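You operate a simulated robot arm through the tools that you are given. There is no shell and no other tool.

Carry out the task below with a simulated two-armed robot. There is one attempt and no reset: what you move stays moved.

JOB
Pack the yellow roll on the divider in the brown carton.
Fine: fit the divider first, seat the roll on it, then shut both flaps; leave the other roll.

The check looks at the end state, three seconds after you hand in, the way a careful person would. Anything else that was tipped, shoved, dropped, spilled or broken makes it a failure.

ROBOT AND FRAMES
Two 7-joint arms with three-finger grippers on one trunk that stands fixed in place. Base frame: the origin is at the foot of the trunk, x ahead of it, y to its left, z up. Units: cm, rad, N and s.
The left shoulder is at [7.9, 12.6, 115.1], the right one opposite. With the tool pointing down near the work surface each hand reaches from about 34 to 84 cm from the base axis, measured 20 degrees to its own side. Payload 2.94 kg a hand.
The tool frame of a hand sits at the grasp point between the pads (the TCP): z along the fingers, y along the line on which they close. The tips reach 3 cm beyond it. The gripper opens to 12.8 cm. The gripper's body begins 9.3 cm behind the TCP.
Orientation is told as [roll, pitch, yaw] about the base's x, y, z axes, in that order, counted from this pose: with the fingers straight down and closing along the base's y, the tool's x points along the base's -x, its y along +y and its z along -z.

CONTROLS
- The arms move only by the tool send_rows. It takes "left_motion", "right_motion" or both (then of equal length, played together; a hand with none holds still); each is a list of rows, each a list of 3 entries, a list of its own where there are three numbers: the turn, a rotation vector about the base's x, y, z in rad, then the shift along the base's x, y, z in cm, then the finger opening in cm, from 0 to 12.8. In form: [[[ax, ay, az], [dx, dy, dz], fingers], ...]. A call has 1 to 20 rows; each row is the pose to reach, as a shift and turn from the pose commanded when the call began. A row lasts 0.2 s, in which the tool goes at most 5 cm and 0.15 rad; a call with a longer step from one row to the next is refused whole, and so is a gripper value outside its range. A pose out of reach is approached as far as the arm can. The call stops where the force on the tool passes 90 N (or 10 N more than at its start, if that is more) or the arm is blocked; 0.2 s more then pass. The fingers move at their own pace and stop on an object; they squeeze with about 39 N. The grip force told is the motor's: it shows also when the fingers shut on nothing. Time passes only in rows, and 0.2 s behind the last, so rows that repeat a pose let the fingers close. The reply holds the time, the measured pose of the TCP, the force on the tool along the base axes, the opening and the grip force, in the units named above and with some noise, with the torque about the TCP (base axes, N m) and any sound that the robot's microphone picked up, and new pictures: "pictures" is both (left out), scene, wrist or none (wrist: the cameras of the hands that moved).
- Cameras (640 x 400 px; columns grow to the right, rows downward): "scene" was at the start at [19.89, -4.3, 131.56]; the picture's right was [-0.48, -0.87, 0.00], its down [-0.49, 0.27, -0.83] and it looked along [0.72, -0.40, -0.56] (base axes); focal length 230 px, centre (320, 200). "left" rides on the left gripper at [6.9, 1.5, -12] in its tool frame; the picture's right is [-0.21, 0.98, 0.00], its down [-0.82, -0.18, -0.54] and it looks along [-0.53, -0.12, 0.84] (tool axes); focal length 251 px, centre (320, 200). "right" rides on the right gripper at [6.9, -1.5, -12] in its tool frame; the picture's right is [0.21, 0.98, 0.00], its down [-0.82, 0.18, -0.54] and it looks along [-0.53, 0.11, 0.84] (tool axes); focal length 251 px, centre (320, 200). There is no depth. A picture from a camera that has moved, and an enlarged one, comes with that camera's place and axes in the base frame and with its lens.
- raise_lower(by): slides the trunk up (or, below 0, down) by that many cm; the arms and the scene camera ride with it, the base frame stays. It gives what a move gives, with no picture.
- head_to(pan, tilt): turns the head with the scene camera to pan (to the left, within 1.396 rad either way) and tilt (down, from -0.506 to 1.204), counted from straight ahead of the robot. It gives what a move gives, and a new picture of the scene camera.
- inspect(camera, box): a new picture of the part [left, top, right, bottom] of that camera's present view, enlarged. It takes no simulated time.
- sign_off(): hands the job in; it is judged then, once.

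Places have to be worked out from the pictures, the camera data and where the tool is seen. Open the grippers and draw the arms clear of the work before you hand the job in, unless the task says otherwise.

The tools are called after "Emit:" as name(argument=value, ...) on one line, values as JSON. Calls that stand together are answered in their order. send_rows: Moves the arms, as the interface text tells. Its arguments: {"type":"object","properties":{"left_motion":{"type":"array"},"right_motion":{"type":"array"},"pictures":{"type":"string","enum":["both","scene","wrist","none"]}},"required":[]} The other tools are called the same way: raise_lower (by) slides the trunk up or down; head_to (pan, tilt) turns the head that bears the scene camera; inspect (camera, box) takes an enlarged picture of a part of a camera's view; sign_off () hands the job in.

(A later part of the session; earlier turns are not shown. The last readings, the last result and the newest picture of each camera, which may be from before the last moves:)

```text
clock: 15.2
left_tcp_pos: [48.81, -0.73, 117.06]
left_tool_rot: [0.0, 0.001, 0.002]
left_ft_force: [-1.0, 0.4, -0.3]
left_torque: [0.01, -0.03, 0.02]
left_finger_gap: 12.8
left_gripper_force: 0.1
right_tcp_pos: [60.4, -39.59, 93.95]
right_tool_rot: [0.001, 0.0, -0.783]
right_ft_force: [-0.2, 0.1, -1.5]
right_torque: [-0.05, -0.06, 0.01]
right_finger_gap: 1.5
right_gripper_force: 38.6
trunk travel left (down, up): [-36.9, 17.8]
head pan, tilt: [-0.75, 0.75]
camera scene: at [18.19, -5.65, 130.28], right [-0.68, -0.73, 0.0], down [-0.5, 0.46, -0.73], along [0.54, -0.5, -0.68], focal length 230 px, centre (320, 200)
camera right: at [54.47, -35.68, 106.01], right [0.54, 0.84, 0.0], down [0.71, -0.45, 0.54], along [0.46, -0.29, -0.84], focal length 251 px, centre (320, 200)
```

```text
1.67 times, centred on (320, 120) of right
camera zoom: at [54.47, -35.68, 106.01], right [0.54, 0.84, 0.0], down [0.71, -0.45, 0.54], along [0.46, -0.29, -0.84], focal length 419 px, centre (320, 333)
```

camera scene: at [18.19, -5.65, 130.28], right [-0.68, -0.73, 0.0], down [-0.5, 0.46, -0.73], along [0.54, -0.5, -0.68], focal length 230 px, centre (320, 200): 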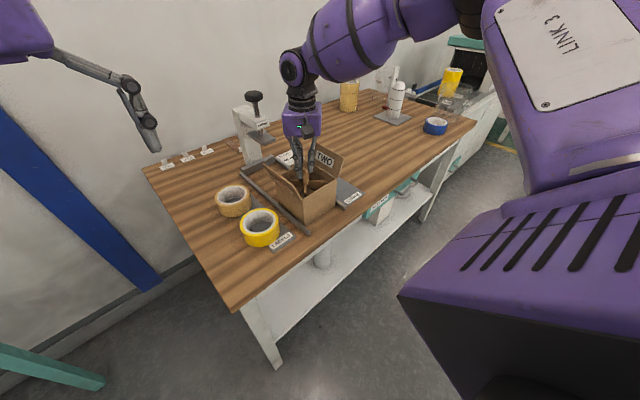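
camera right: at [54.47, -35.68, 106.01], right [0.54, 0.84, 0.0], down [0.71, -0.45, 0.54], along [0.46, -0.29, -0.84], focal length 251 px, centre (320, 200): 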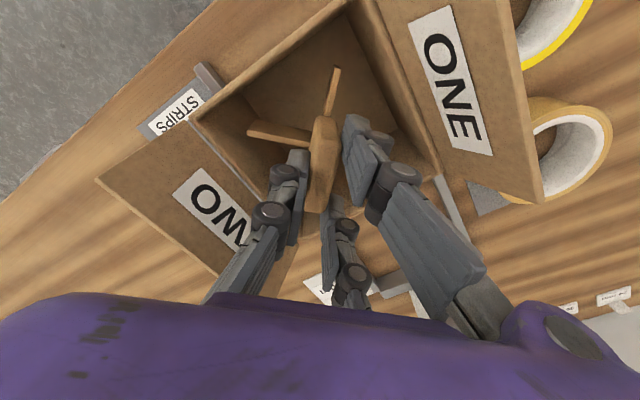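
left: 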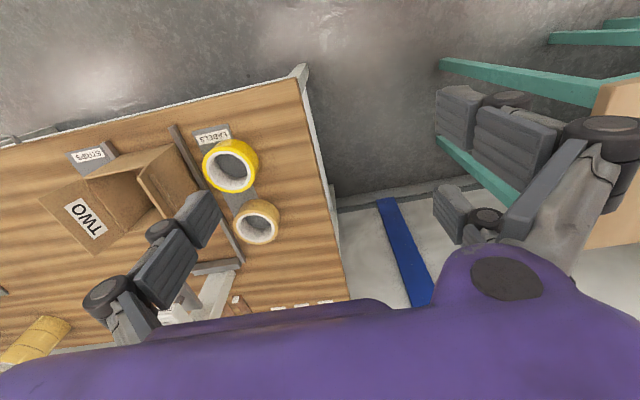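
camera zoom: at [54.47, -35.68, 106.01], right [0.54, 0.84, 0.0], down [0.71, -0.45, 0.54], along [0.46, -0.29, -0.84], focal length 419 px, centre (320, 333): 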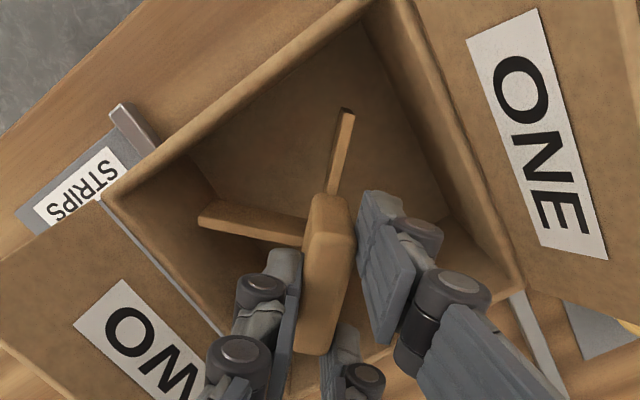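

The divider's arms are just entering the carton mouth. They sit slightly far in x, so I'll nudge −0.4 in x, lower, and ease onto the floor while watching the force.

Emit:
send_rows(right_motion=[[[0, 0, 0], [-0.4, 0.1, 0], 1], [[0, 0, 0], [-0.4, 0.1, -2.5], 1], [[0, 0, 0], [-0.4, 0.1, -5], 1], [[0, 0, 0], [-0.4, 0.1, -6.5], 1], [[0, 0, 0], [-0.4, 0.1, -7.5], 1], [[0, 0, 0], [-0.4, 0.1, -7.5], 1]], pictures="both")

Emit:
inspect(camera="right", box=[180, 0, 460, 240])

Emit:
inspect(camera="scene", box=[230, 90, 370, 240])

```text
clock: 16.6
left_tcp_pos: [48.57, -0.61, 117.2]
left_tool_rot: [-0.002, -0.004, 0.001]
left_ft_force: [0.4, 0.5, -0.7]
left_torque: [0.0, -0.01, 0.0]
left_finger_gap: 12.78
left_gripper_force: 0.1
right_tcp_pos: [60.07, -39.22, 86.94]
right_tool_rot: [0.007, -0.011, -0.782]
right_ft_force: [1.0, -11.9, 47.3]
right_torque: [-0.36, -0.09, 0.0]
right_finger_gap: 1.48
right_gripper_force: 39.0
trunk travel left (down, up): [-36.9, 17.8]
head pan, tilt: [-0.75, 0.75]
camera scene: at [17.85, -5.5, 130.36], right [-0.68, -0.73, 0.0], down [-0.5, 0.46, -0.73], along [0.54, -0.5, -0.68], focal length 230 px, centre (320, 200)
camera right: at [53.98, -35.4, 98.91], right [0.54, 0.84, 0.0], down [0.7, -0.45, 0.55], along [0.46, -0.29, -0.84], focal length 251 px, centre (320, 200)
```

scene: 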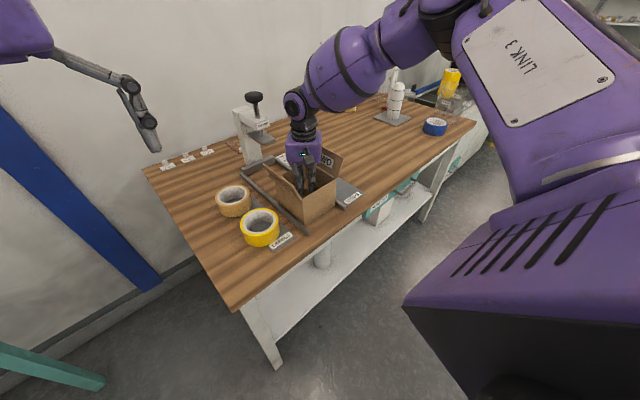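
right: 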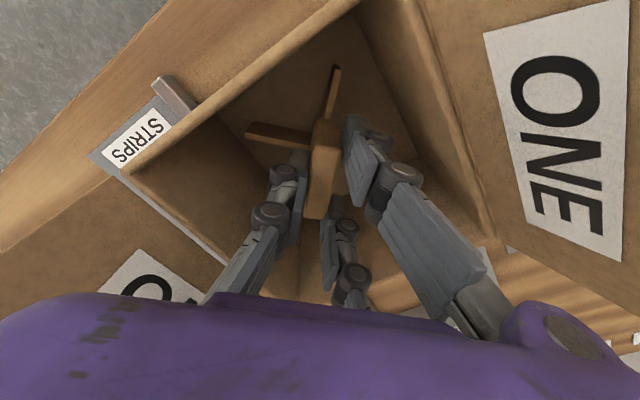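

```text
1.67 times, centred on (320, 120) of right
camera zoom: at [53.98, -35.4, 98.91], right [0.54, 0.84, 0.0], down [0.7, -0.45, 0.55], along [0.46, -0.29, -0.84], focal length 419 px, centre (320, 333)
```

zoom: 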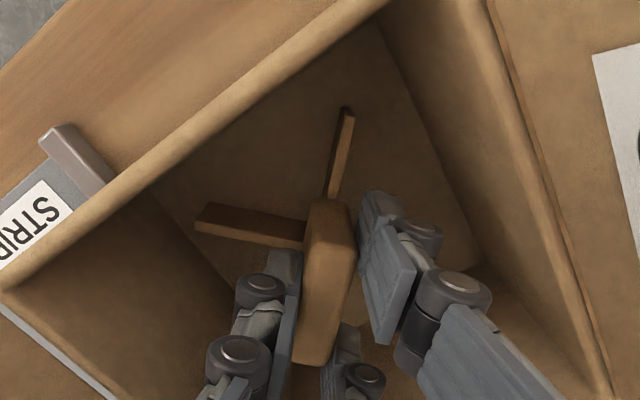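

```text
2.67 times, centred on (300, 165) of scene
camera zoom: at [17.85, -5.5, 130.36], right [-0.68, -0.73, 0.0], down [-0.5, 0.46, -0.73], along [0.54, -0.5, -0.68], focal length 614 px, centre (373, 293)
```

zoom: 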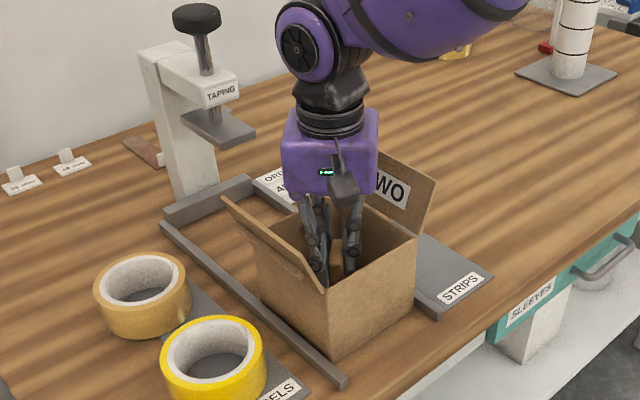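

A 47 N upward force at z≈86.9 says the divider is resting on the carton floor, earlier than I expected. I'll back off 0.5 cm to confirm the force drops.

Emit:
send_rows(right_motion=[[[0, 0, 0], [0, 0, 0.25], 1], [[0, 0, 0], [0, 0, 0.5], 1], [[0, 0, 0], [0, 0, 0.5], 1]], pictures="wrist")

Emit:
inspect(camera="right", box=[230, 30, 390, 200])

```text
clock: 17.4
left_tcp_pos: [48.75, -0.7, 117.01]
left_tool_rot: [-0.002, 0.0, 0.002]
left_ft_force: [0.8, 0.2, 0.1]
left_torque: [0.02, 0.01, 0.0]
left_finger_gap: 12.79
left_gripper_force: 0.1
right_tcp_pos: [59.98, -39.31, 86.99]
right_tool_rot: [-0.002, 0.0, -0.782]
right_ft_force: [7.1, 2.5, 16.2]
right_torque: [-0.41, -0.76, 0.24]
right_finger_gap: 1.51
right_gripper_force: 38.9
trunk travel left (down, up): [-36.9, 17.8]
head pan, tilt: [-0.75, 0.75]
camera right: at [53.98, -35.44, 99.0], right [0.54, 0.84, 0.0], down [0.71, -0.45, 0.54], along [0.46, -0.29, -0.84], focal length 251 px, centre (320, 200)
```

right: 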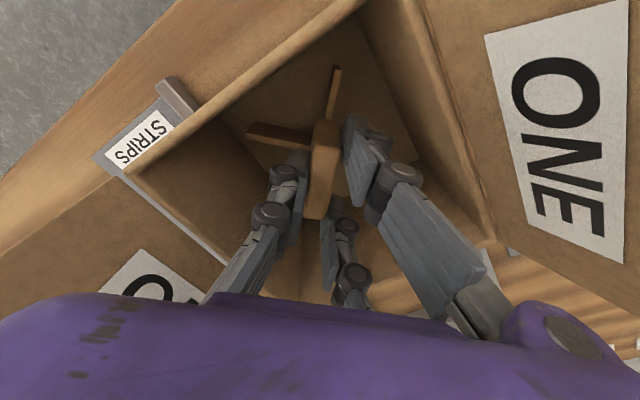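

```text
2.35 times, centred on (310, 115) of right
camera zoom: at [53.98, -35.44, 99.0], right [0.54, 0.84, 0.0], down [0.71, -0.45, 0.54], along [0.46, -0.29, -0.84], focal length 592 px, centre (344, 400)
```

zoom: 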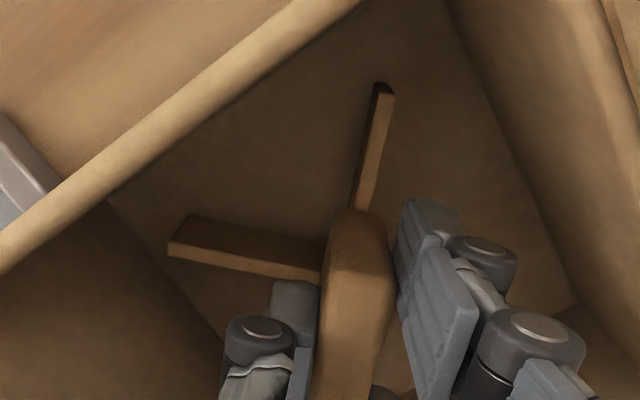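

Contact with the floor is confirmed, so the divider is seated. I'll ease the last of the load off and open the fingers slightly.

Emit:
send_rows(right_motion=[[[0, 0, 0], [0, 0, 0.1], 1], [[0, 0, 0], [0, 0, 0.1], 2.2], [[0, 0, 0], [0, 0, 0.1], 3.2], [[0, 0, 0], [0, 0, 0.1], 4], [[0, 0, 0], [0, 0, 0.1], 4]], pictures="wrist")

Emit:
inspect(camera="right", box=[230, 30, 390, 200])

```text
clock: 18.6
left_tcp_pos: [48.89, -0.73, 117.04]
left_tool_rot: [0.0, -0.001, 0.002]
left_ft_force: [0.3, -0.6, 0.2]
left_torque: [0.0, 0.01, 0.01]
left_finger_gap: 12.79
left_gripper_force: 0.0
right_tcp_pos: [60.03, -39.54, 86.99]
right_tool_rot: [-0.001, 0.001, -0.784]
right_ft_force: [0.1, -0.2, 0.5]
right_torque: [-0.02, 0.02, -0.01]
right_finger_gap: 4.04
right_gripper_force: 0.1
trunk travel left (down, up): [-36.9, 17.8]
head pan, tilt: [-0.75, 0.75]
camera right: at [54.05, -35.59, 99.08], right [0.54, 0.84, 0.0], down [0.71, -0.45, 0.54], along [0.46, -0.29, -0.84], focal length 251 px, centre (320, 200)
```

right: 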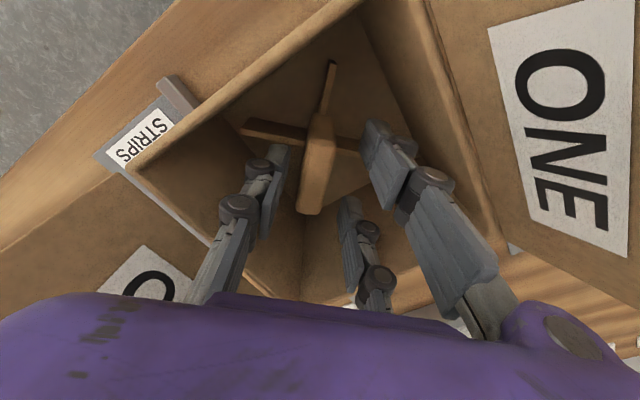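

```text
2.35 times, centred on (310, 115) of right
camera zoom: at [54.05, -35.59, 99.08], right [0.54, 0.84, 0.0], down [0.71, -0.45, 0.54], along [0.46, -0.29, -0.84], focal length 592 px, centre (344, 400)
```

zoom: 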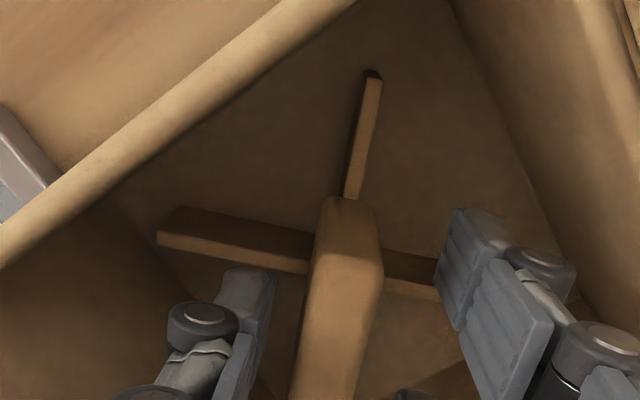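

The divider is free of the fingers. I'll raise straight up out of the carton and check how it sits.

Emit:
send_rows(right_motion=[[[0, 0, 0], [0, 0, 2], 4], [[0, 0, 0], [0, 0, 5], 4], [[0, 0, 0], [0, 0, 9], 4], [[0, 0, 0], [0, 0, 13], 4], [[0, 0, 0], [0, 0, 16], 4], [[0, 0, 0], [-3, 0, 16], 6], [[0, 0, 0], [-3, 0, 16], 8]], pictures="both")

Emit:
inspect(camera="right", box=[220, 0, 420, 160])

Emit:
inspect(camera="scene", box=[230, 110, 370, 240])

```text
clock: 20.2
left_tcp_pos: [48.94, -0.7, 116.98]
left_tool_rot: [-0.003, 0.0, 0.003]
left_ft_force: [0.6, -0.1, -0.7]
left_torque: [-0.02, 0.04, -0.04]
left_finger_gap: 12.79
left_gripper_force: 0.1
right_tcp_pos: [57.25, -39.41, 102.96]
right_tool_rot: [-0.001, 0.0, -0.784]
right_ft_force: [-0.7, 0.1, -1.0]
right_torque: [-0.04, -0.01, -0.04]
right_finger_gap: 8.0
right_gripper_force: 0.0
trunk travel left (down, up): [-36.9, 17.8]
head pan, tilt: [-0.75, 0.75]
camera scene: at [18.18, -5.77, 130.26], right [-0.7, -0.71, 0.0], down [-0.49, 0.48, -0.73], along [0.52, -0.51, -0.68], focal length 230 px, centre (320, 200)
camera right: at [51.22, -35.54, 115.05], right [0.54, 0.84, 0.0], down [0.71, -0.45, 0.54], along [0.45, -0.29, -0.84], focal length 251 px, centre (320, 200)
```

scene: 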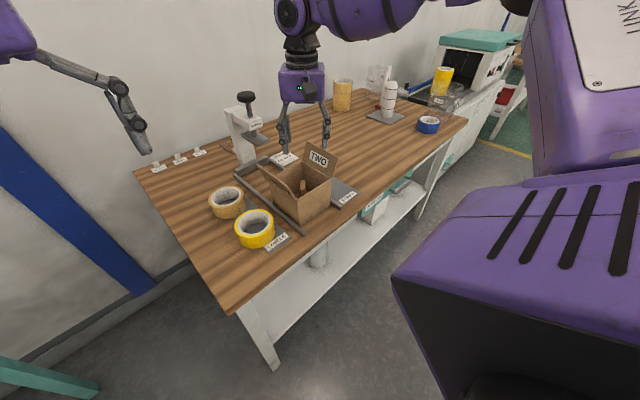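
right: 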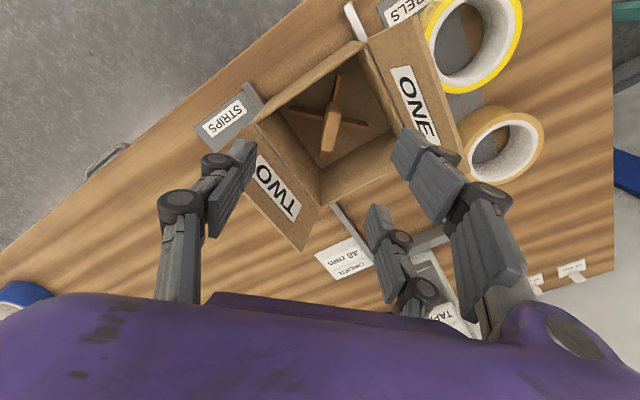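

```text
2.50 times, centred on (320, 80) of right
camera zoom: at [51.22, -35.54, 115.05], right [0.54, 0.84, 0.0], down [0.71, -0.45, 0.54], along [0.45, -0.29, -0.84], focal length 629 px, centre (320, 500)
```

zoom: 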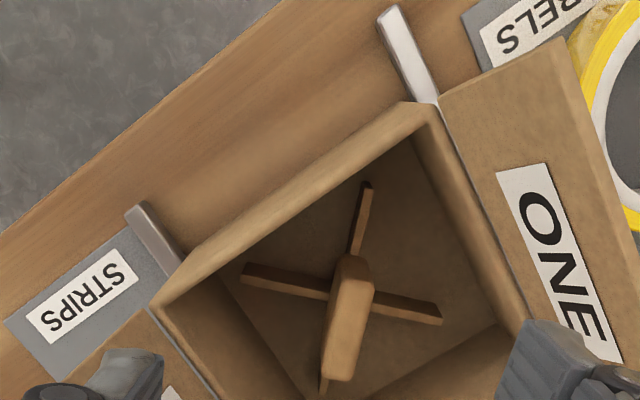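

```text
3.08 times, centred on (300, 175) of scene
camera zoom: at [18.18, -5.77, 130.26], right [-0.7, -0.71, 0.0], down [-0.49, 0.48, -0.73], along [0.52, -0.51, -0.68], focal length 709 px, centre (382, 277)
```

zoom: 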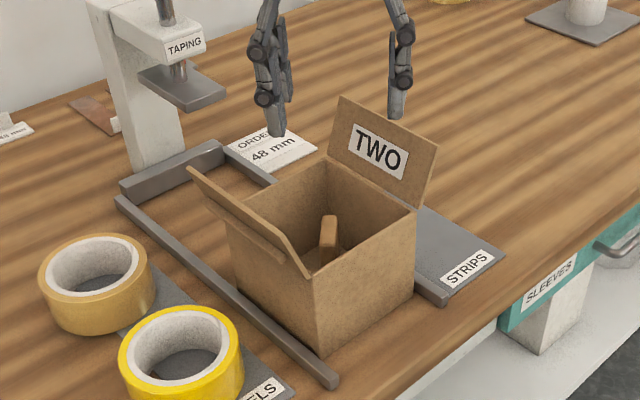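

The divider stands upright in the carton, near its centre. Before I grip the roll I need to know whether the two outer side fingers are solid, because that decides how I enter the carton. I'll test it by lowering the hand gently beside the table's near edge, well away from everything, starting with a reposition.

Emit:
send_rows(right_motion=[[[0, 0, 0.131], [-3, -4, 0], 10], [[0, 0, 0.262], [-5, -8, 0], 12], [[0, 0, 0.393], [-7, -12, 0], 12.8], [[0, 0, 0.524], [-9, -16, 0], 12.8], [[0, 0, 0.655], [-11, -20, 0], 12.8], [[0, 0, 0.785], [-12.2, -22, -3], 12.8], [[0, 0, 0.785], [-12.2, -22, -7], 12.8], [[0, 0, 0.785], [-12.2, -22, -11], 12.8], [[0, 0, 0.785], [-12.2, -22, -11], 12.8]], pictures="both")

Emit:
inspect(camera="scene", box=[280, 60, 500, 240])

```text
clock: 22.2
left_tcp_pos: [48.87, -0.87, 116.89]
left_tool_rot: [-0.002, 0.0, 0.001]
left_ft_force: [-0.5, -0.4, 0.4]
left_torque: [0.02, -0.02, -0.02]
left_finger_gap: 12.8
left_gripper_force: 0.1
right_tcp_pos: [44.89, -61.46, 92.08]
right_tool_rot: [-0.002, 0.0, 0.001]
right_ft_force: [0.0, 0.5, -0.2]
right_torque: [-0.04, 0.02, -0.01]
right_finger_gap: 12.8
right_gripper_force: 0.1
trunk travel left (down, up): [-36.9, 17.8]
head pan, tilt: [-0.75, 0.75]
camera scene: at [18.22, -5.61, 130.28], right [-0.68, -0.73, 0.0], down [-0.5, 0.46, -0.73], along [0.54, -0.5, -0.68], focal length 230 px, centre (320, 200)
camera right: at [37.94, -62.88, 104.06], right [-0.22, 0.98, 0.0], down [0.82, 0.18, 0.54], along [0.53, 0.12, -0.84], focal length 251 px, centre (320, 200)
```

scene: 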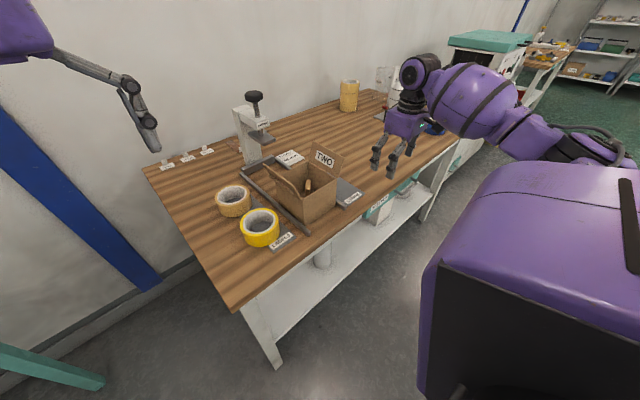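
right: 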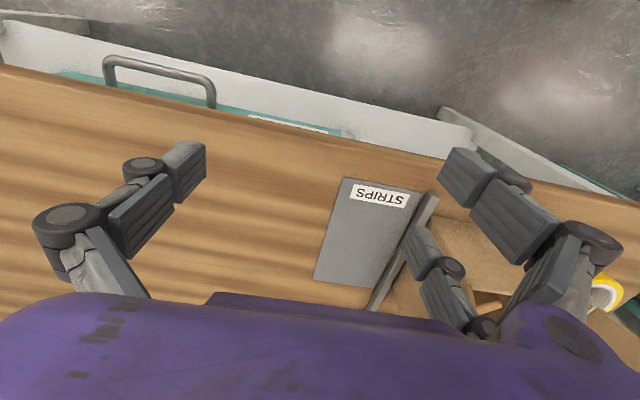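

```text
2.22 times, centred on (390, 150) of scene
camera zoom: at [18.22, -5.61, 130.28], right [-0.68, -0.73, 0.0], down [-0.5, 0.46, -0.73], along [0.54, -0.5, -0.68], focal length 512 px, centre (164, 311)
```

zoom: 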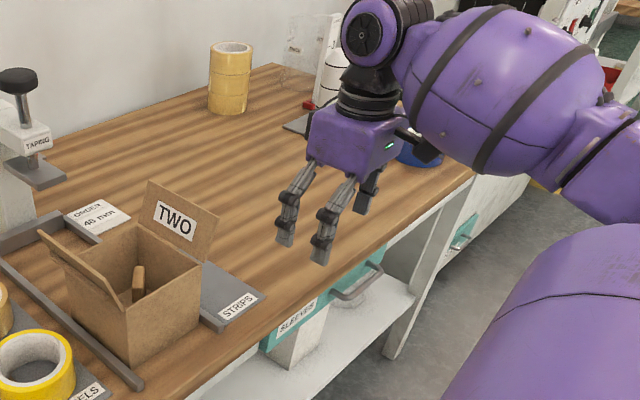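

The table's near edge is at x≈46.1. With the hand centreline at x=44.0 a centre finger would clear it, while a side finger on the table side would land on it. I'll lower slowly and watch the force.

Emit:
send_rows(right_motion=[[[0, 0, 0], [-0.9, 0, -4], 12.8], [[0, 0, 0], [-0.9, 0, -7], 12.8], [[0, 0, 0], [-0.9, 0, -9], 12.8], [[0, 0, 0], [-0.9, 0, -9.6], 12.8], [[0, 0, 0], [-0.9, 0, -10.2], 12.8], [[0, 0, 0], [-0.9, 0, -10.8], 12.8], [[0, 0, 0], [-0.9, 0, -11.4], 12.8], [[0, 0, 0], [-0.9, 0, -12], 12.8], [[0, 0, 0], [-0.9, 0, -12], 12.8]], pictures="both")

Emit:
inspect(camera="scene", box=[320, 90, 480, 220])

```text
clock: 24.2
left_tcp_pos: [48.76, -0.75, 117.03]
left_tool_rot: [-0.001, 0.0, 0.002]
left_ft_force: [0.5, -0.7, 0.7]
left_torque: [-0.02, -0.01, -0.01]
left_finger_gap: 12.8
left_gripper_force: 0.1
right_tcp_pos: [43.98, -61.53, 80.18]
right_tool_rot: [0.0, 0.001, -0.001]
right_ft_force: [-0.7, 0.2, 0.3]
right_torque: [0.0, 0.0, -0.01]
right_finger_gap: 12.79
right_gripper_force: 0.1
trunk travel left (down, up): [-36.9, 17.8]
head pan, tilt: [-0.75, 0.75]
camera scene: at [18.22, -5.66, 130.28], right [-0.68, -0.73, 0.0], down [-0.5, 0.46, -0.73], along [0.54, -0.5, -0.68], focal length 230 px, centre (320, 200)
camera right: at [37.04, -62.97, 92.09], right [-0.22, 0.98, 0.0], down [0.82, 0.18, 0.54], along [0.53, 0.12, -0.84], focal length 251 px, centre (320, 200)
```

scene: 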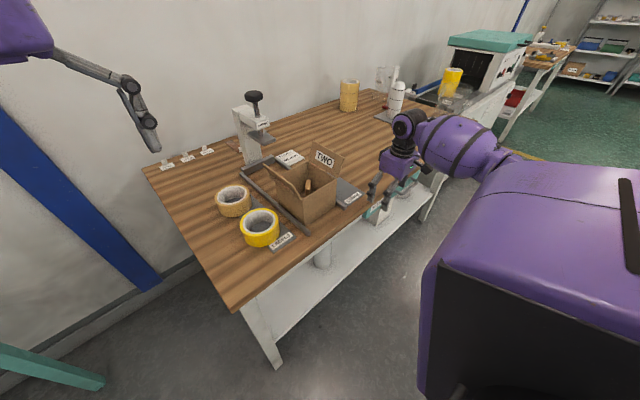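
right: 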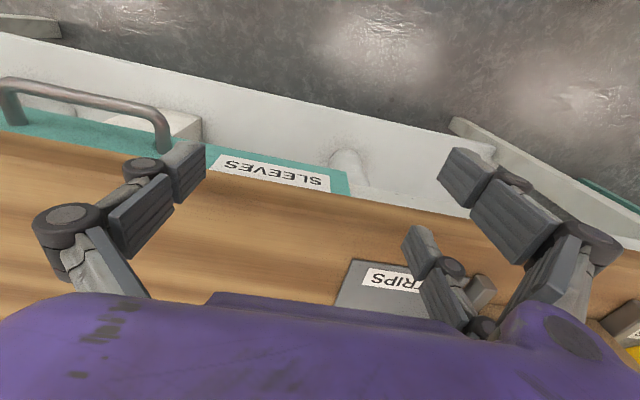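

```text
3.08 times, centred on (400, 155) of scene
camera zoom: at [18.22, -5.66, 130.28], right [-0.68, -0.73, 0.0], down [-0.5, 0.46, -0.73], along [0.54, -0.5, -0.68], focal length 709 px, centre (74, 338)
```

zoom: 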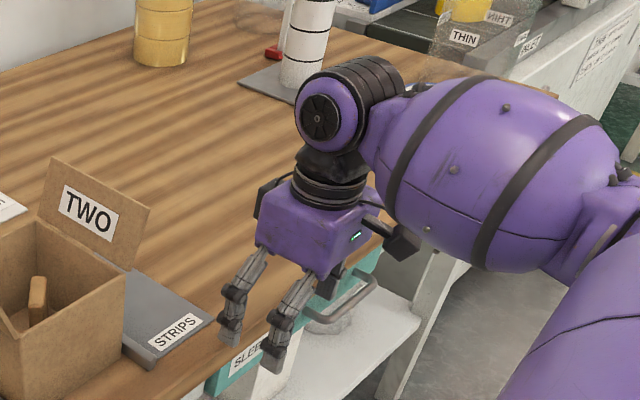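

No force yet with the tips at z≈77.2. I'll go 1.3 cm lower so the result is clear.

Emit:
send_rows(right_motion=[[[0, 0, 0], [0, 0, -0.6], 12.8], [[0, 0, 0], [0, 0, -1.3], 12.8], [[0, 0, 0], [0, 0, -1.3], 12.8]], pictures="wrist")

Emit:
inspect(camera="scene", box=[350, 130, 420, 200])

```text
clock: 25.0
left_tcp_pos: [48.73, -0.81, 116.96]
left_tool_rot: [-0.001, 0.001, 0.002]
left_ft_force: [0.0, -0.2, -1.0]
left_torque: [0.03, -0.01, -0.01]
left_finger_gap: 12.82
left_gripper_force: 0.1
right_tcp_pos: [43.91, -61.43, 78.92]
right_tool_rot: [-0.002, -0.002, 0.003]
right_ft_force: [-1.5, 0.9, 5.7]
right_torque: [0.31, -0.1, 0.12]
right_finger_gap: 12.81
right_gripper_force: 0.1
trunk travel left (down, up): [-36.9, 17.8]
head pan, tilt: [-0.75, 0.75]
camera right: at [37.05, -62.94, 90.88], right [-0.22, 0.98, 0.0], down [0.82, 0.18, 0.54], along [0.53, 0.12, -0.84], focal length 251 px, centre (320, 200)
```

right: 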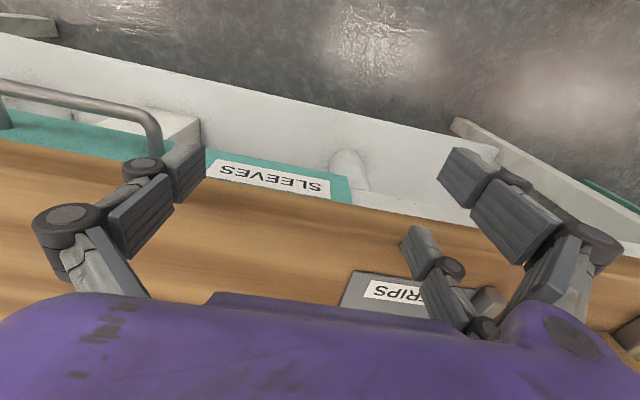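

```text
5.71 times, centred on (385, 165) of scene
camera zoom: at [18.19, -5.63, 130.29], right [-0.68, -0.73, 0.0], down [-0.5, 0.46, -0.73], along [0.54, -0.5, -0.68], focal length 1316 px, centre (-51, 400)
```

zoom: 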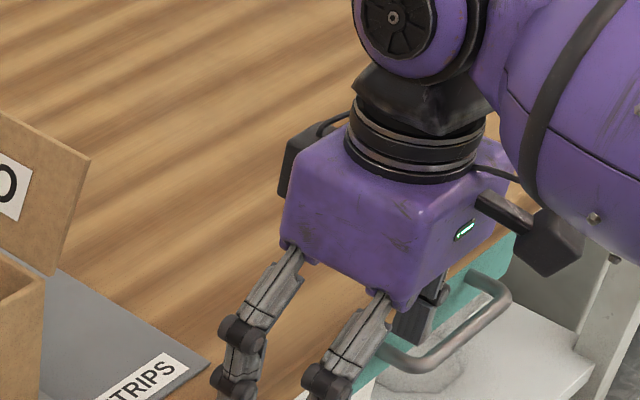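

A small 5.7 N contact has appeared, with a torque that points to the far +y side finger. That suggests the side fingers are solid, but also a different table height from my estimate. I'll look closely at that finger.

Emit:
inspect(camera="right", box=[340, 180, 520, 340])

Emit:
inspect(camera="scene", box=[355, 165, 405, 205])

```text
2.50 times, centred on (430, 260) of right
camera zoom: at [37.05, -62.94, 90.88], right [-0.22, 0.98, 0.0], down [0.82, 0.18, 0.54], along [0.53, 0.12, -0.84], focal length 629 px, centre (45, 50)
```

zoom: 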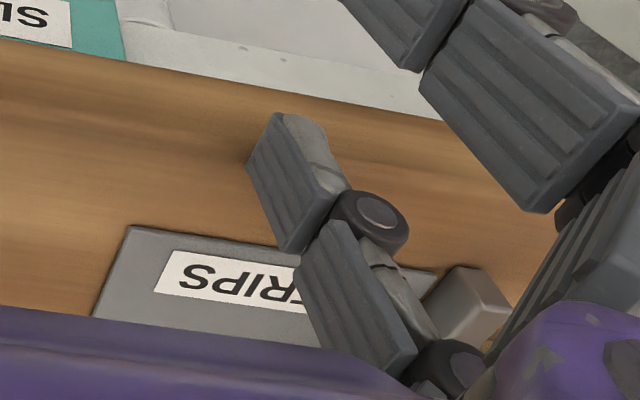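

```text
10.00 times, centred on (380, 185) of scene
camera zoom: at [18.19, -5.63, 130.29], right [-0.68, -0.73, 0.0], down [-0.5, 0.46, -0.73], along [0.54, -0.5, -0.68], focal length 2303 px, centre (-280, 350)
```

zoom: 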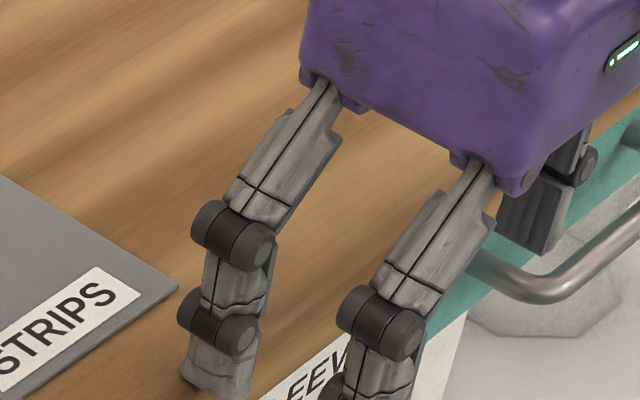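

The far side finger is touching the table, so all three fingers are solid. When the hand is wide open their tips reach only about 0.6 cm past the TCP, which fits a table at z≈78.3. Next I'll raise clear and move over the yellow roll to measure it.

Emit:
send_rows(right_motion=[[[0, 0, 0], [0, 0, 3], 12.8], [[0, 0, 0], [0, 0, 8], 12.8], [[0, 0, 0], [0, 0, 13], 12.8], [[0, 0, 0], [0, 0, 18], 12.8], [[0, 0, 0], [0, 0, 23], 12.8], [[0, 0, 0], [0, 3, 27], 12.8], [[0, 0, 0], [0, 8, 27], 12.8], [[0, 0, 0], [0, 13, 27], 12.8], [[0, 0, 0], [0, 18, 27], 12.8], [[0, 0, 0], [0, 23, 27], 12.8], [[0, 0, 0], [1, 27.5, 27], 12.8], [[0, 0, 0], [3, 32, 27], 12.8], [[0, 0, 0], [4, 36, 27], 12.8], [[0, 0, 0], [4, 38, 27], 12.8], [[0, 0, 0], [4, 38, 27], 12.8]], pictures="both")

Emit:
inspect(camera="right", box=[200, 60, 440, 260])

```text
clock: 28.2
left_tcp_pos: [48.76, -0.71, 117.06]
left_tool_rot: [0.001, -0.002, 0.0]
left_ft_force: [0.5, -0.6, 0.6]
left_torque: [-0.01, 0.01, -0.03]
left_finger_gap: 12.8
left_gripper_force: 0.1
right_tcp_pos: [48.08, -23.39, 105.68]
right_tool_rot: [0.0, -0.001, 0.0]
right_ft_force: [0.5, 1.0, 0.3]
right_torque: [0.03, 0.01, 0.0]
right_finger_gap: 12.82
right_gripper_force: 0.1
trunk travel left (down, up): [-36.9, 17.8]
head pan, tilt: [-0.75, 0.75]
camera scene: at [18.25, -5.7, 130.27], right [-0.68, -0.73, 0.0], down [-0.5, 0.47, -0.73], along [0.54, -0.5, -0.68], focal length 230 px, centre (320, 200)
camera right: at [41.16, -24.91, 117.72], right [-0.22, 0.98, 0.0], down [0.82, 0.18, 0.54], along [0.53, 0.12, -0.84], focal length 251 px, centre (320, 200)
```

scene: 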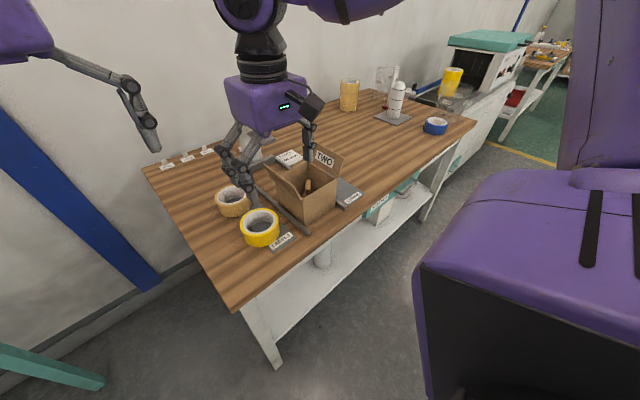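
right: 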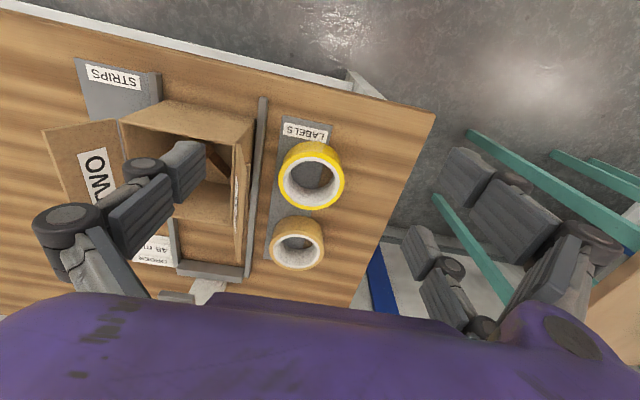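

```text
2.00 times, centred on (320, 160) of right
camera zoom: at [41.16, -24.91, 117.72], right [-0.22, 0.98, 0.0], down [0.82, 0.18, 0.54], along [0.53, 0.12, -0.84], focal length 503 px, centre (320, 280)
```

zoom: 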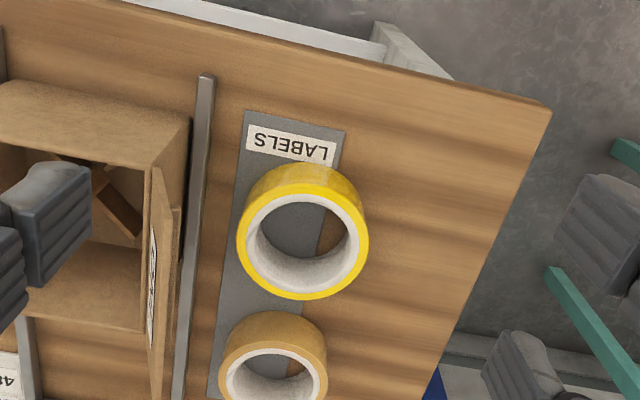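

The yellow roll's top centre is near [59.5,−22.5] and its outer diameter is about 10.2 cm. I'll zoom in for tighter measurements of the roll, its gap to the tan roll, and the carton.

Emit:
inspect(camera="right", box=[260, 130, 360, 280])

Emit:
inspect(camera="scene", box=[200, 90, 340, 250])

Emit:
inspect(camera="left", box=[30, 80, 290, 280])

```text
2.67 times, centred on (310, 205) of right
camera zoom: at [41.16, -24.91, 117.72], right [-0.22, 0.98, 0.0], down [0.82, 0.18, 0.54], along [0.53, 0.12, -0.84], focal length 670 px, centre (347, 187)
```

zoom: 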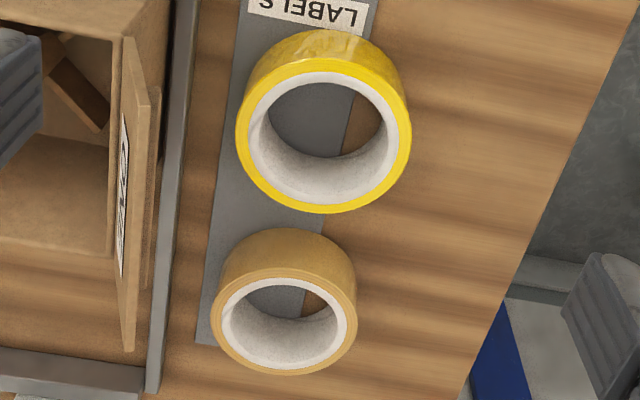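

```text
2.50 times, centred on (270, 170) of scene
camera zoom: at [18.25, -5.7, 130.27], right [-0.68, -0.73, 0.0], down [-0.5, 0.47, -0.73], along [0.54, -0.5, -0.68], focal length 576 px, centre (445, 275)
```

zoom: 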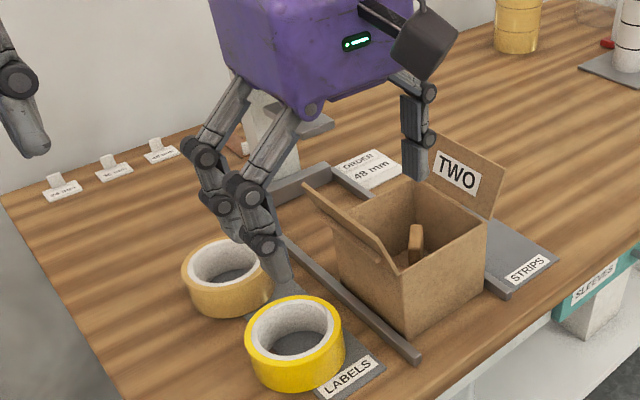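

```text
2.00 times, centred on (160, 180) of left
camera zoom: at [41.88, 0.68, 129.01], right [0.21, 0.98, 0.0], down [0.82, -0.18, 0.54], along [0.53, -0.11, -0.84], focal length 503 px, centre (640, 240)
```

zoom: 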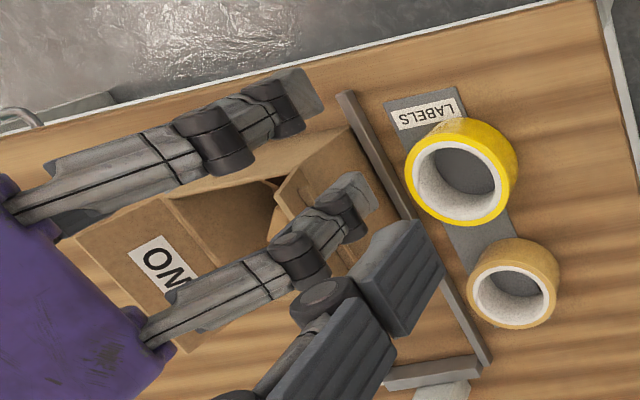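

The roll is centred near [60.15,−22.5], with a 10.2 cm outer diameter, a core hole of about 7.3 cm, and its top at z≈83.2. The best grip is across the tape wall on the roll's +x side, thumb in the core and two fingers outside, with yaw −90°. I'll yaw the hand and take a clean view of the carton mouth first.

Emit:
send_rows(right_motion=[[[0, 0, -0.131], [1, 0, 0], 12.8], [[0, 0, -0.262], [2, -0.5, 0], 12.8], [[0, 0, -0.393], [3, -1, 0], 10], [[0, 0, -0.524], [4, -1.5, 0], 8], [[0, 0, -0.655], [5, -2, 0], 6], [[0, 0, -0.785], [6, -2.5, 0], 5], [[0, 0, -0.916], [7, -3, 0], 4], [[0, 0, -1.047], [8, -3.5, 0], 4], [[0, 0, -1.178], [9, -4, 0], 4], [[0, 0, -1.309], [10, -4.5, 0], 4], [[0, 0, -1.44], [11, -5, 0], 4], [[0, 0, -1.571], [12, -5.6, 0], 4], [[0, 0, -1.571], [12, -5.6, 0], 4]], pictures="both")

Emit:
inspect(camera="right", box=[200, 60, 440, 260])

```text
clock: 31.0
left_tcp_pos: [48.95, -0.78, 117.05]
left_tool_rot: [0.001, 0.0, 0.002]
left_ft_force: [-0.3, -0.5, 0.3]
left_torque: [-0.02, -0.03, -0.02]
left_finger_gap: 12.81
left_gripper_force: 0.1
right_tcp_pos: [59.86, -28.98, 105.79]
right_tool_rot: [0.001, -0.001, -1.571]
right_ft_force: [-0.6, -0.1, -0.7]
right_torque: [-0.01, 0.01, 0.02]
right_finger_gap: 4.0
right_gripper_force: 0.0
trunk travel left (down, up): [-36.9, 17.8]
head pan, tilt: [-0.75, 0.75]
camera scene: at [19.18, -5.07, 131.11], right [-0.58, -0.81, 0.0], down [-0.49, 0.35, -0.79], along [0.65, -0.46, -0.61], focal length 230 px, centre (320, 200)
camera right: at [58.42, -22.13, 117.78], right [0.98, 0.21, 0.0], down [0.18, -0.82, 0.54], along [0.12, -0.53, -0.84], focal length 251 px, centre (320, 200)
```

scene: 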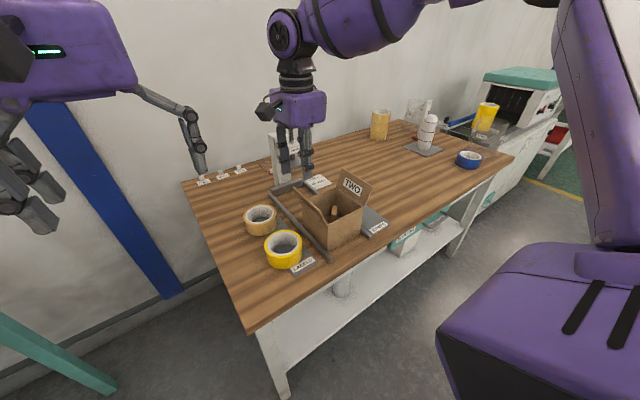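
right: 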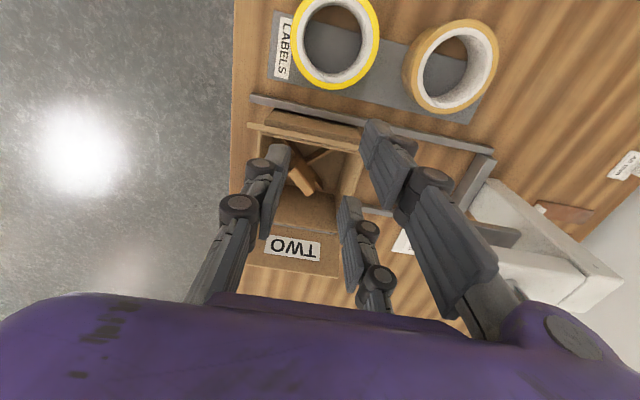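

```text
2.00 times, centred on (320, 160) of right
camera zoom: at [58.42, -22.13, 117.78], right [0.98, 0.21, 0.0], down [0.18, -0.82, 0.54], along [0.12, -0.53, -0.84], focal length 503 px, centre (320, 280)
```

zoom: 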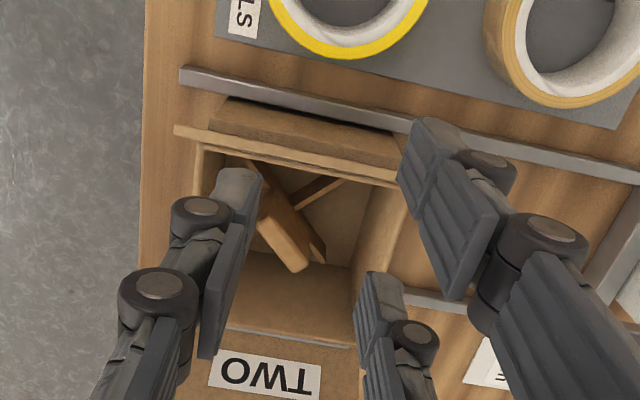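

From here the carton's x range reads about 53.3–65.8 and its y range about −45.4 to −32.7. I'll open the fingers to get an unobstructed look at how the divider sits.

Emit:
send_rows(right_motion=[[[0, 0, 0], [0, 0, 0], 8], [[0, 0, 0], [0, -1.5, 0], 12.8], [[0, 0, 0], [0, -3, 0], 12.8], [[0, 0, 0], [0, -3, 0], 12.8]], pictures="wrist")

Emit:
inspect(camera="right", box=[230, 80, 410, 240])

Emit:
inspect(camera="scene", box=[270, 160, 400, 270])

```text
clock: 32.0
left_tcp_pos: [48.74, -0.81, 117.02]
left_tool_rot: [0.0, 0.0, 0.002]
left_ft_force: [0.7, -0.2, 0.6]
left_torque: [0.01, -0.02, 0.02]
left_finger_gap: 12.78
left_gripper_force: 0.0
right_tcp_pos: [59.85, -32.07, 105.8]
right_tool_rot: [0.0, 0.0, -1.57]
right_ft_force: [-0.5, -0.5, 0.2]
right_torque: [-0.02, 0.0, -0.02]
right_finger_gap: 12.8
right_gripper_force: 0.2
trunk travel left (down, up): [-36.9, 17.8]
head pan, tilt: [-0.75, 0.75]
camera right: at [58.39, -25.1, 117.82], right [0.98, 0.22, 0.0], down [0.18, -0.82, 0.54], along [0.12, -0.53, -0.84], focal length 251 px, centre (320, 200)
```

right: 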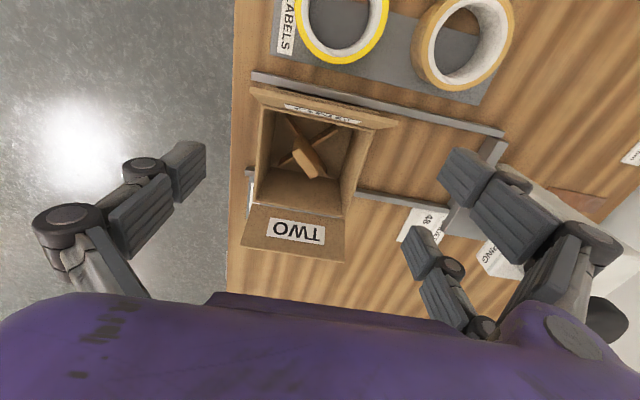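

```text
2.50 times, centred on (320, 160) of right
camera zoom: at [58.39, -25.1, 117.82], right [0.98, 0.22, 0.0], down [0.18, -0.82, 0.54], along [0.12, -0.53, -0.84], focal length 629 px, centre (320, 300)
```

zoom: 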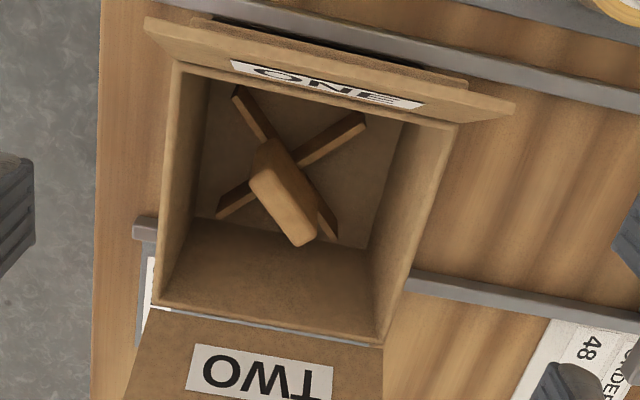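

```text
3.64 times, centred on (335, 215) of scene
camera zoom: at [19.21, -5.05, 131.11], right [-0.58, -0.81, 0.0], down [-0.49, 0.35, -0.8], along [0.65, -0.46, -0.61], focal length 838 px, centre (266, 146)
```

zoom: 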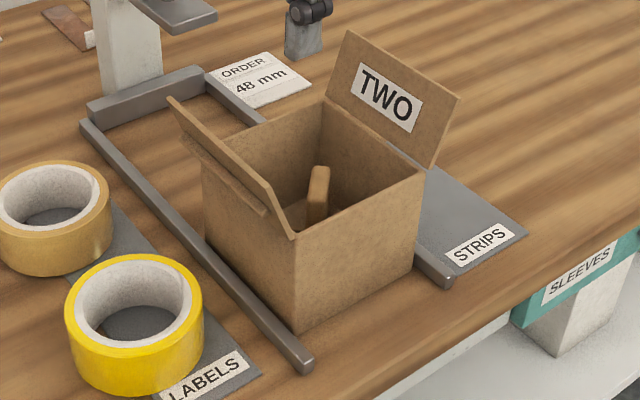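

The divider is upright on the floor, and the carton's inside spans roughly x 53.9–65.9 and y −44.8 to −32.9, centred near [59.85,−38.85]. Now I'll move above the +x wall of the yellow roll, where TCP x should be about 64.3, with a 4 cm opening.

Emit:
send_rows(right_motion=[[[0, 0, 0], [1, 4, 0], 10], [[0, 0, 0], [3, 8, 0], 7], [[0, 0, 0], [4.4, 9.8, -2], 5], [[0, 0, 0], [4.4, 9.8, -6], 4], [[0, 0, 0], [4.4, 9.8, -10], 4], [[0, 0, 0], [4.4, 9.8, -14], 4], [[0, 0, 0], [4.4, 9.8, -14], 4]], pictures="both")

Emit:
inspect(camera="right", box=[200, 40, 440, 240])

Emit:
inspect(camera="scene", box=[230, 120, 370, 280])

```text
clock: 33.6
left_tcp_pos: [48.82, -0.71, 116.98]
left_tool_rot: [0.001, -0.001, 0.002]
left_ft_force: [0.9, 0.0, 0.3]
left_torque: [0.01, 0.04, 0.01]
left_finger_gap: 12.83
left_gripper_force: 0.1
right_tcp_pos: [64.04, -22.95, 92.25]
right_tool_rot: [0.0, -0.001, -1.571]
right_ft_force: [-0.3, 0.2, -0.7]
right_torque: [-0.06, -0.02, 0.0]
right_finger_gap: 3.98
right_gripper_force: 0.1
right hand out of reach, approached as far as the arm can: row 6, 7
trunk travel left (down, up): [-36.9, 17.8]
head pan, tilt: [-0.75, 0.75]
camera scene: at [18.25, -5.64, 130.27], right [-0.68, -0.73, 0.0], down [-0.5, 0.46, -0.73], along [0.53, -0.5, -0.68], focal length 230 px, centre (320, 200)
camera right: at [62.49, -15.93, 104.2], right [0.98, 0.21, 0.0], down [0.18, -0.82, 0.54], along [0.12, -0.53, -0.84], focal length 251 px, centre (320, 200)
```

scene: 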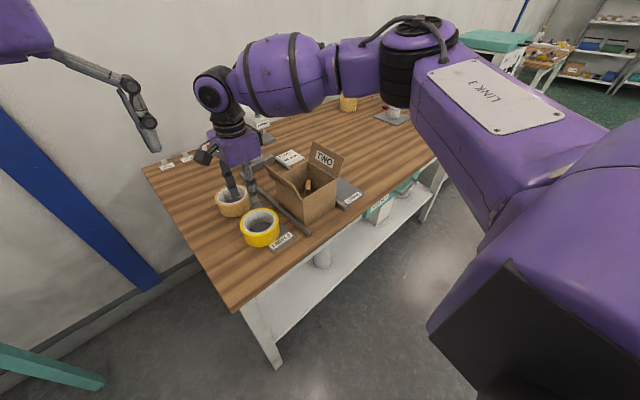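
right: 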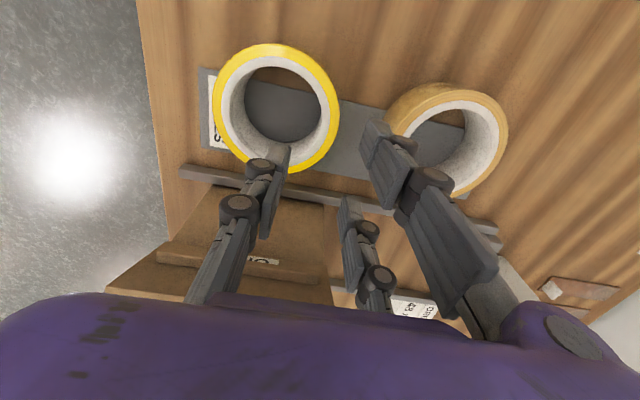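

```text
2.00 times, centred on (320, 140) of right
camera zoom: at [62.49, -15.93, 104.2], right [0.98, 0.21, 0.0], down [0.18, -0.82, 0.54], along [0.12, -0.53, -0.84], focal length 503 px, centre (320, 320)
```

zoom: 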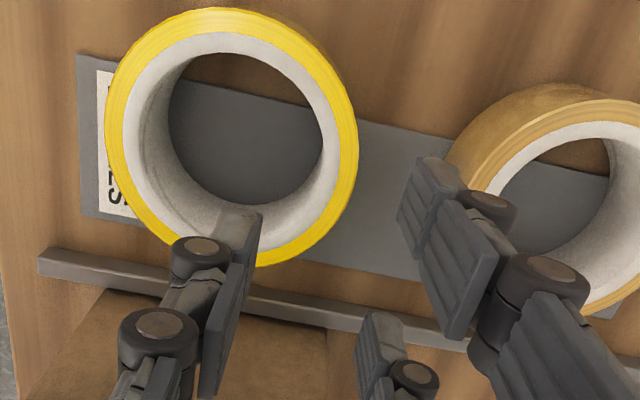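

```text
2.50 times, centred on (300, 200) of scene
camera zoom: at [18.25, -5.64, 130.27], right [-0.68, -0.73, 0.0], down [-0.5, 0.46, -0.73], along [0.53, -0.5, -0.68], focal length 576 px, centre (370, 200)
```

zoom: 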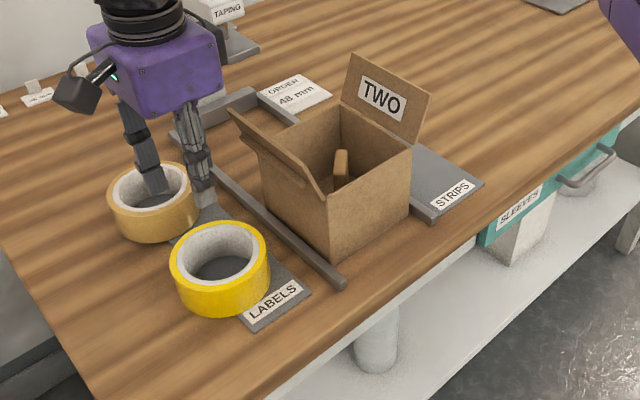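

At this yaw the arm is at its lower limit near z=92, so I'll lower the trunk. First I'll raise the hand 15 cm so that it doesn't drop onto the rolls. The roll centre now reads about [60.0,−22.1], diameter about 10.1.

Emit:
send_rows(right_motion=[[[0, 0, 0], [0, 0, 4], 4], [[0, 0, 0], [0, 0, 8], 4], [[0, 0, 0], [0, 0, 12], 4], [[0, 0, 0], [0, 0, 16], 4], [[0, 0, 0], [0, 0, 16], 4]], pictures="none")

Emit:
raise_lower(by=-14)

```text
clock: 34.8
left_tcp_pos: [48.95, -0.84, 116.99]
left_tool_rot: [0.0, 0.0, 0.002]
left_ft_force: [-0.1, -0.2, -0.4]
left_torque: [0.0, 0.04, 0.0]
left_finger_gap: 12.8
left_gripper_force: 0.0
right_tcp_pos: [64.03, -22.96, 108.09]
right_tool_rot: [-0.002, 0.0, -1.57]
right_ft_force: [0.5, -0.4, -0.4]
right_torque: [0.01, 0.02, -0.01]
right_finger_gap: 3.99
right_gripper_force: 0.1
trunk travel left (down, up): [-36.9, 17.8]
head pan, tilt: [-0.75, 0.75]
```

```text
clock: 36.4
left_tcp_pos: [48.72, -0.8, 102.99]
left_tool_rot: [-0.001, 0.001, 0.001]
left_ft_force: [-0.3, -0.4, -0.4]
left_torque: [-0.02, 0.02, 0.0]
left_finger_gap: 12.79
left_gripper_force: 0.1
right_tcp_pos: [63.9, -22.84, 94.34]
right_tool_rot: [0.0, -0.001, -1.572]
right_ft_force: [-0.2, 0.2, 0.2]
right_torque: [0.0, -0.03, 0.02]
right_finger_gap: 4.01
right_gripper_force: 0.1
trunk travel left (down, up): [-22.9, 31.8]
head pan, tilt: [-0.75, 0.75]
```

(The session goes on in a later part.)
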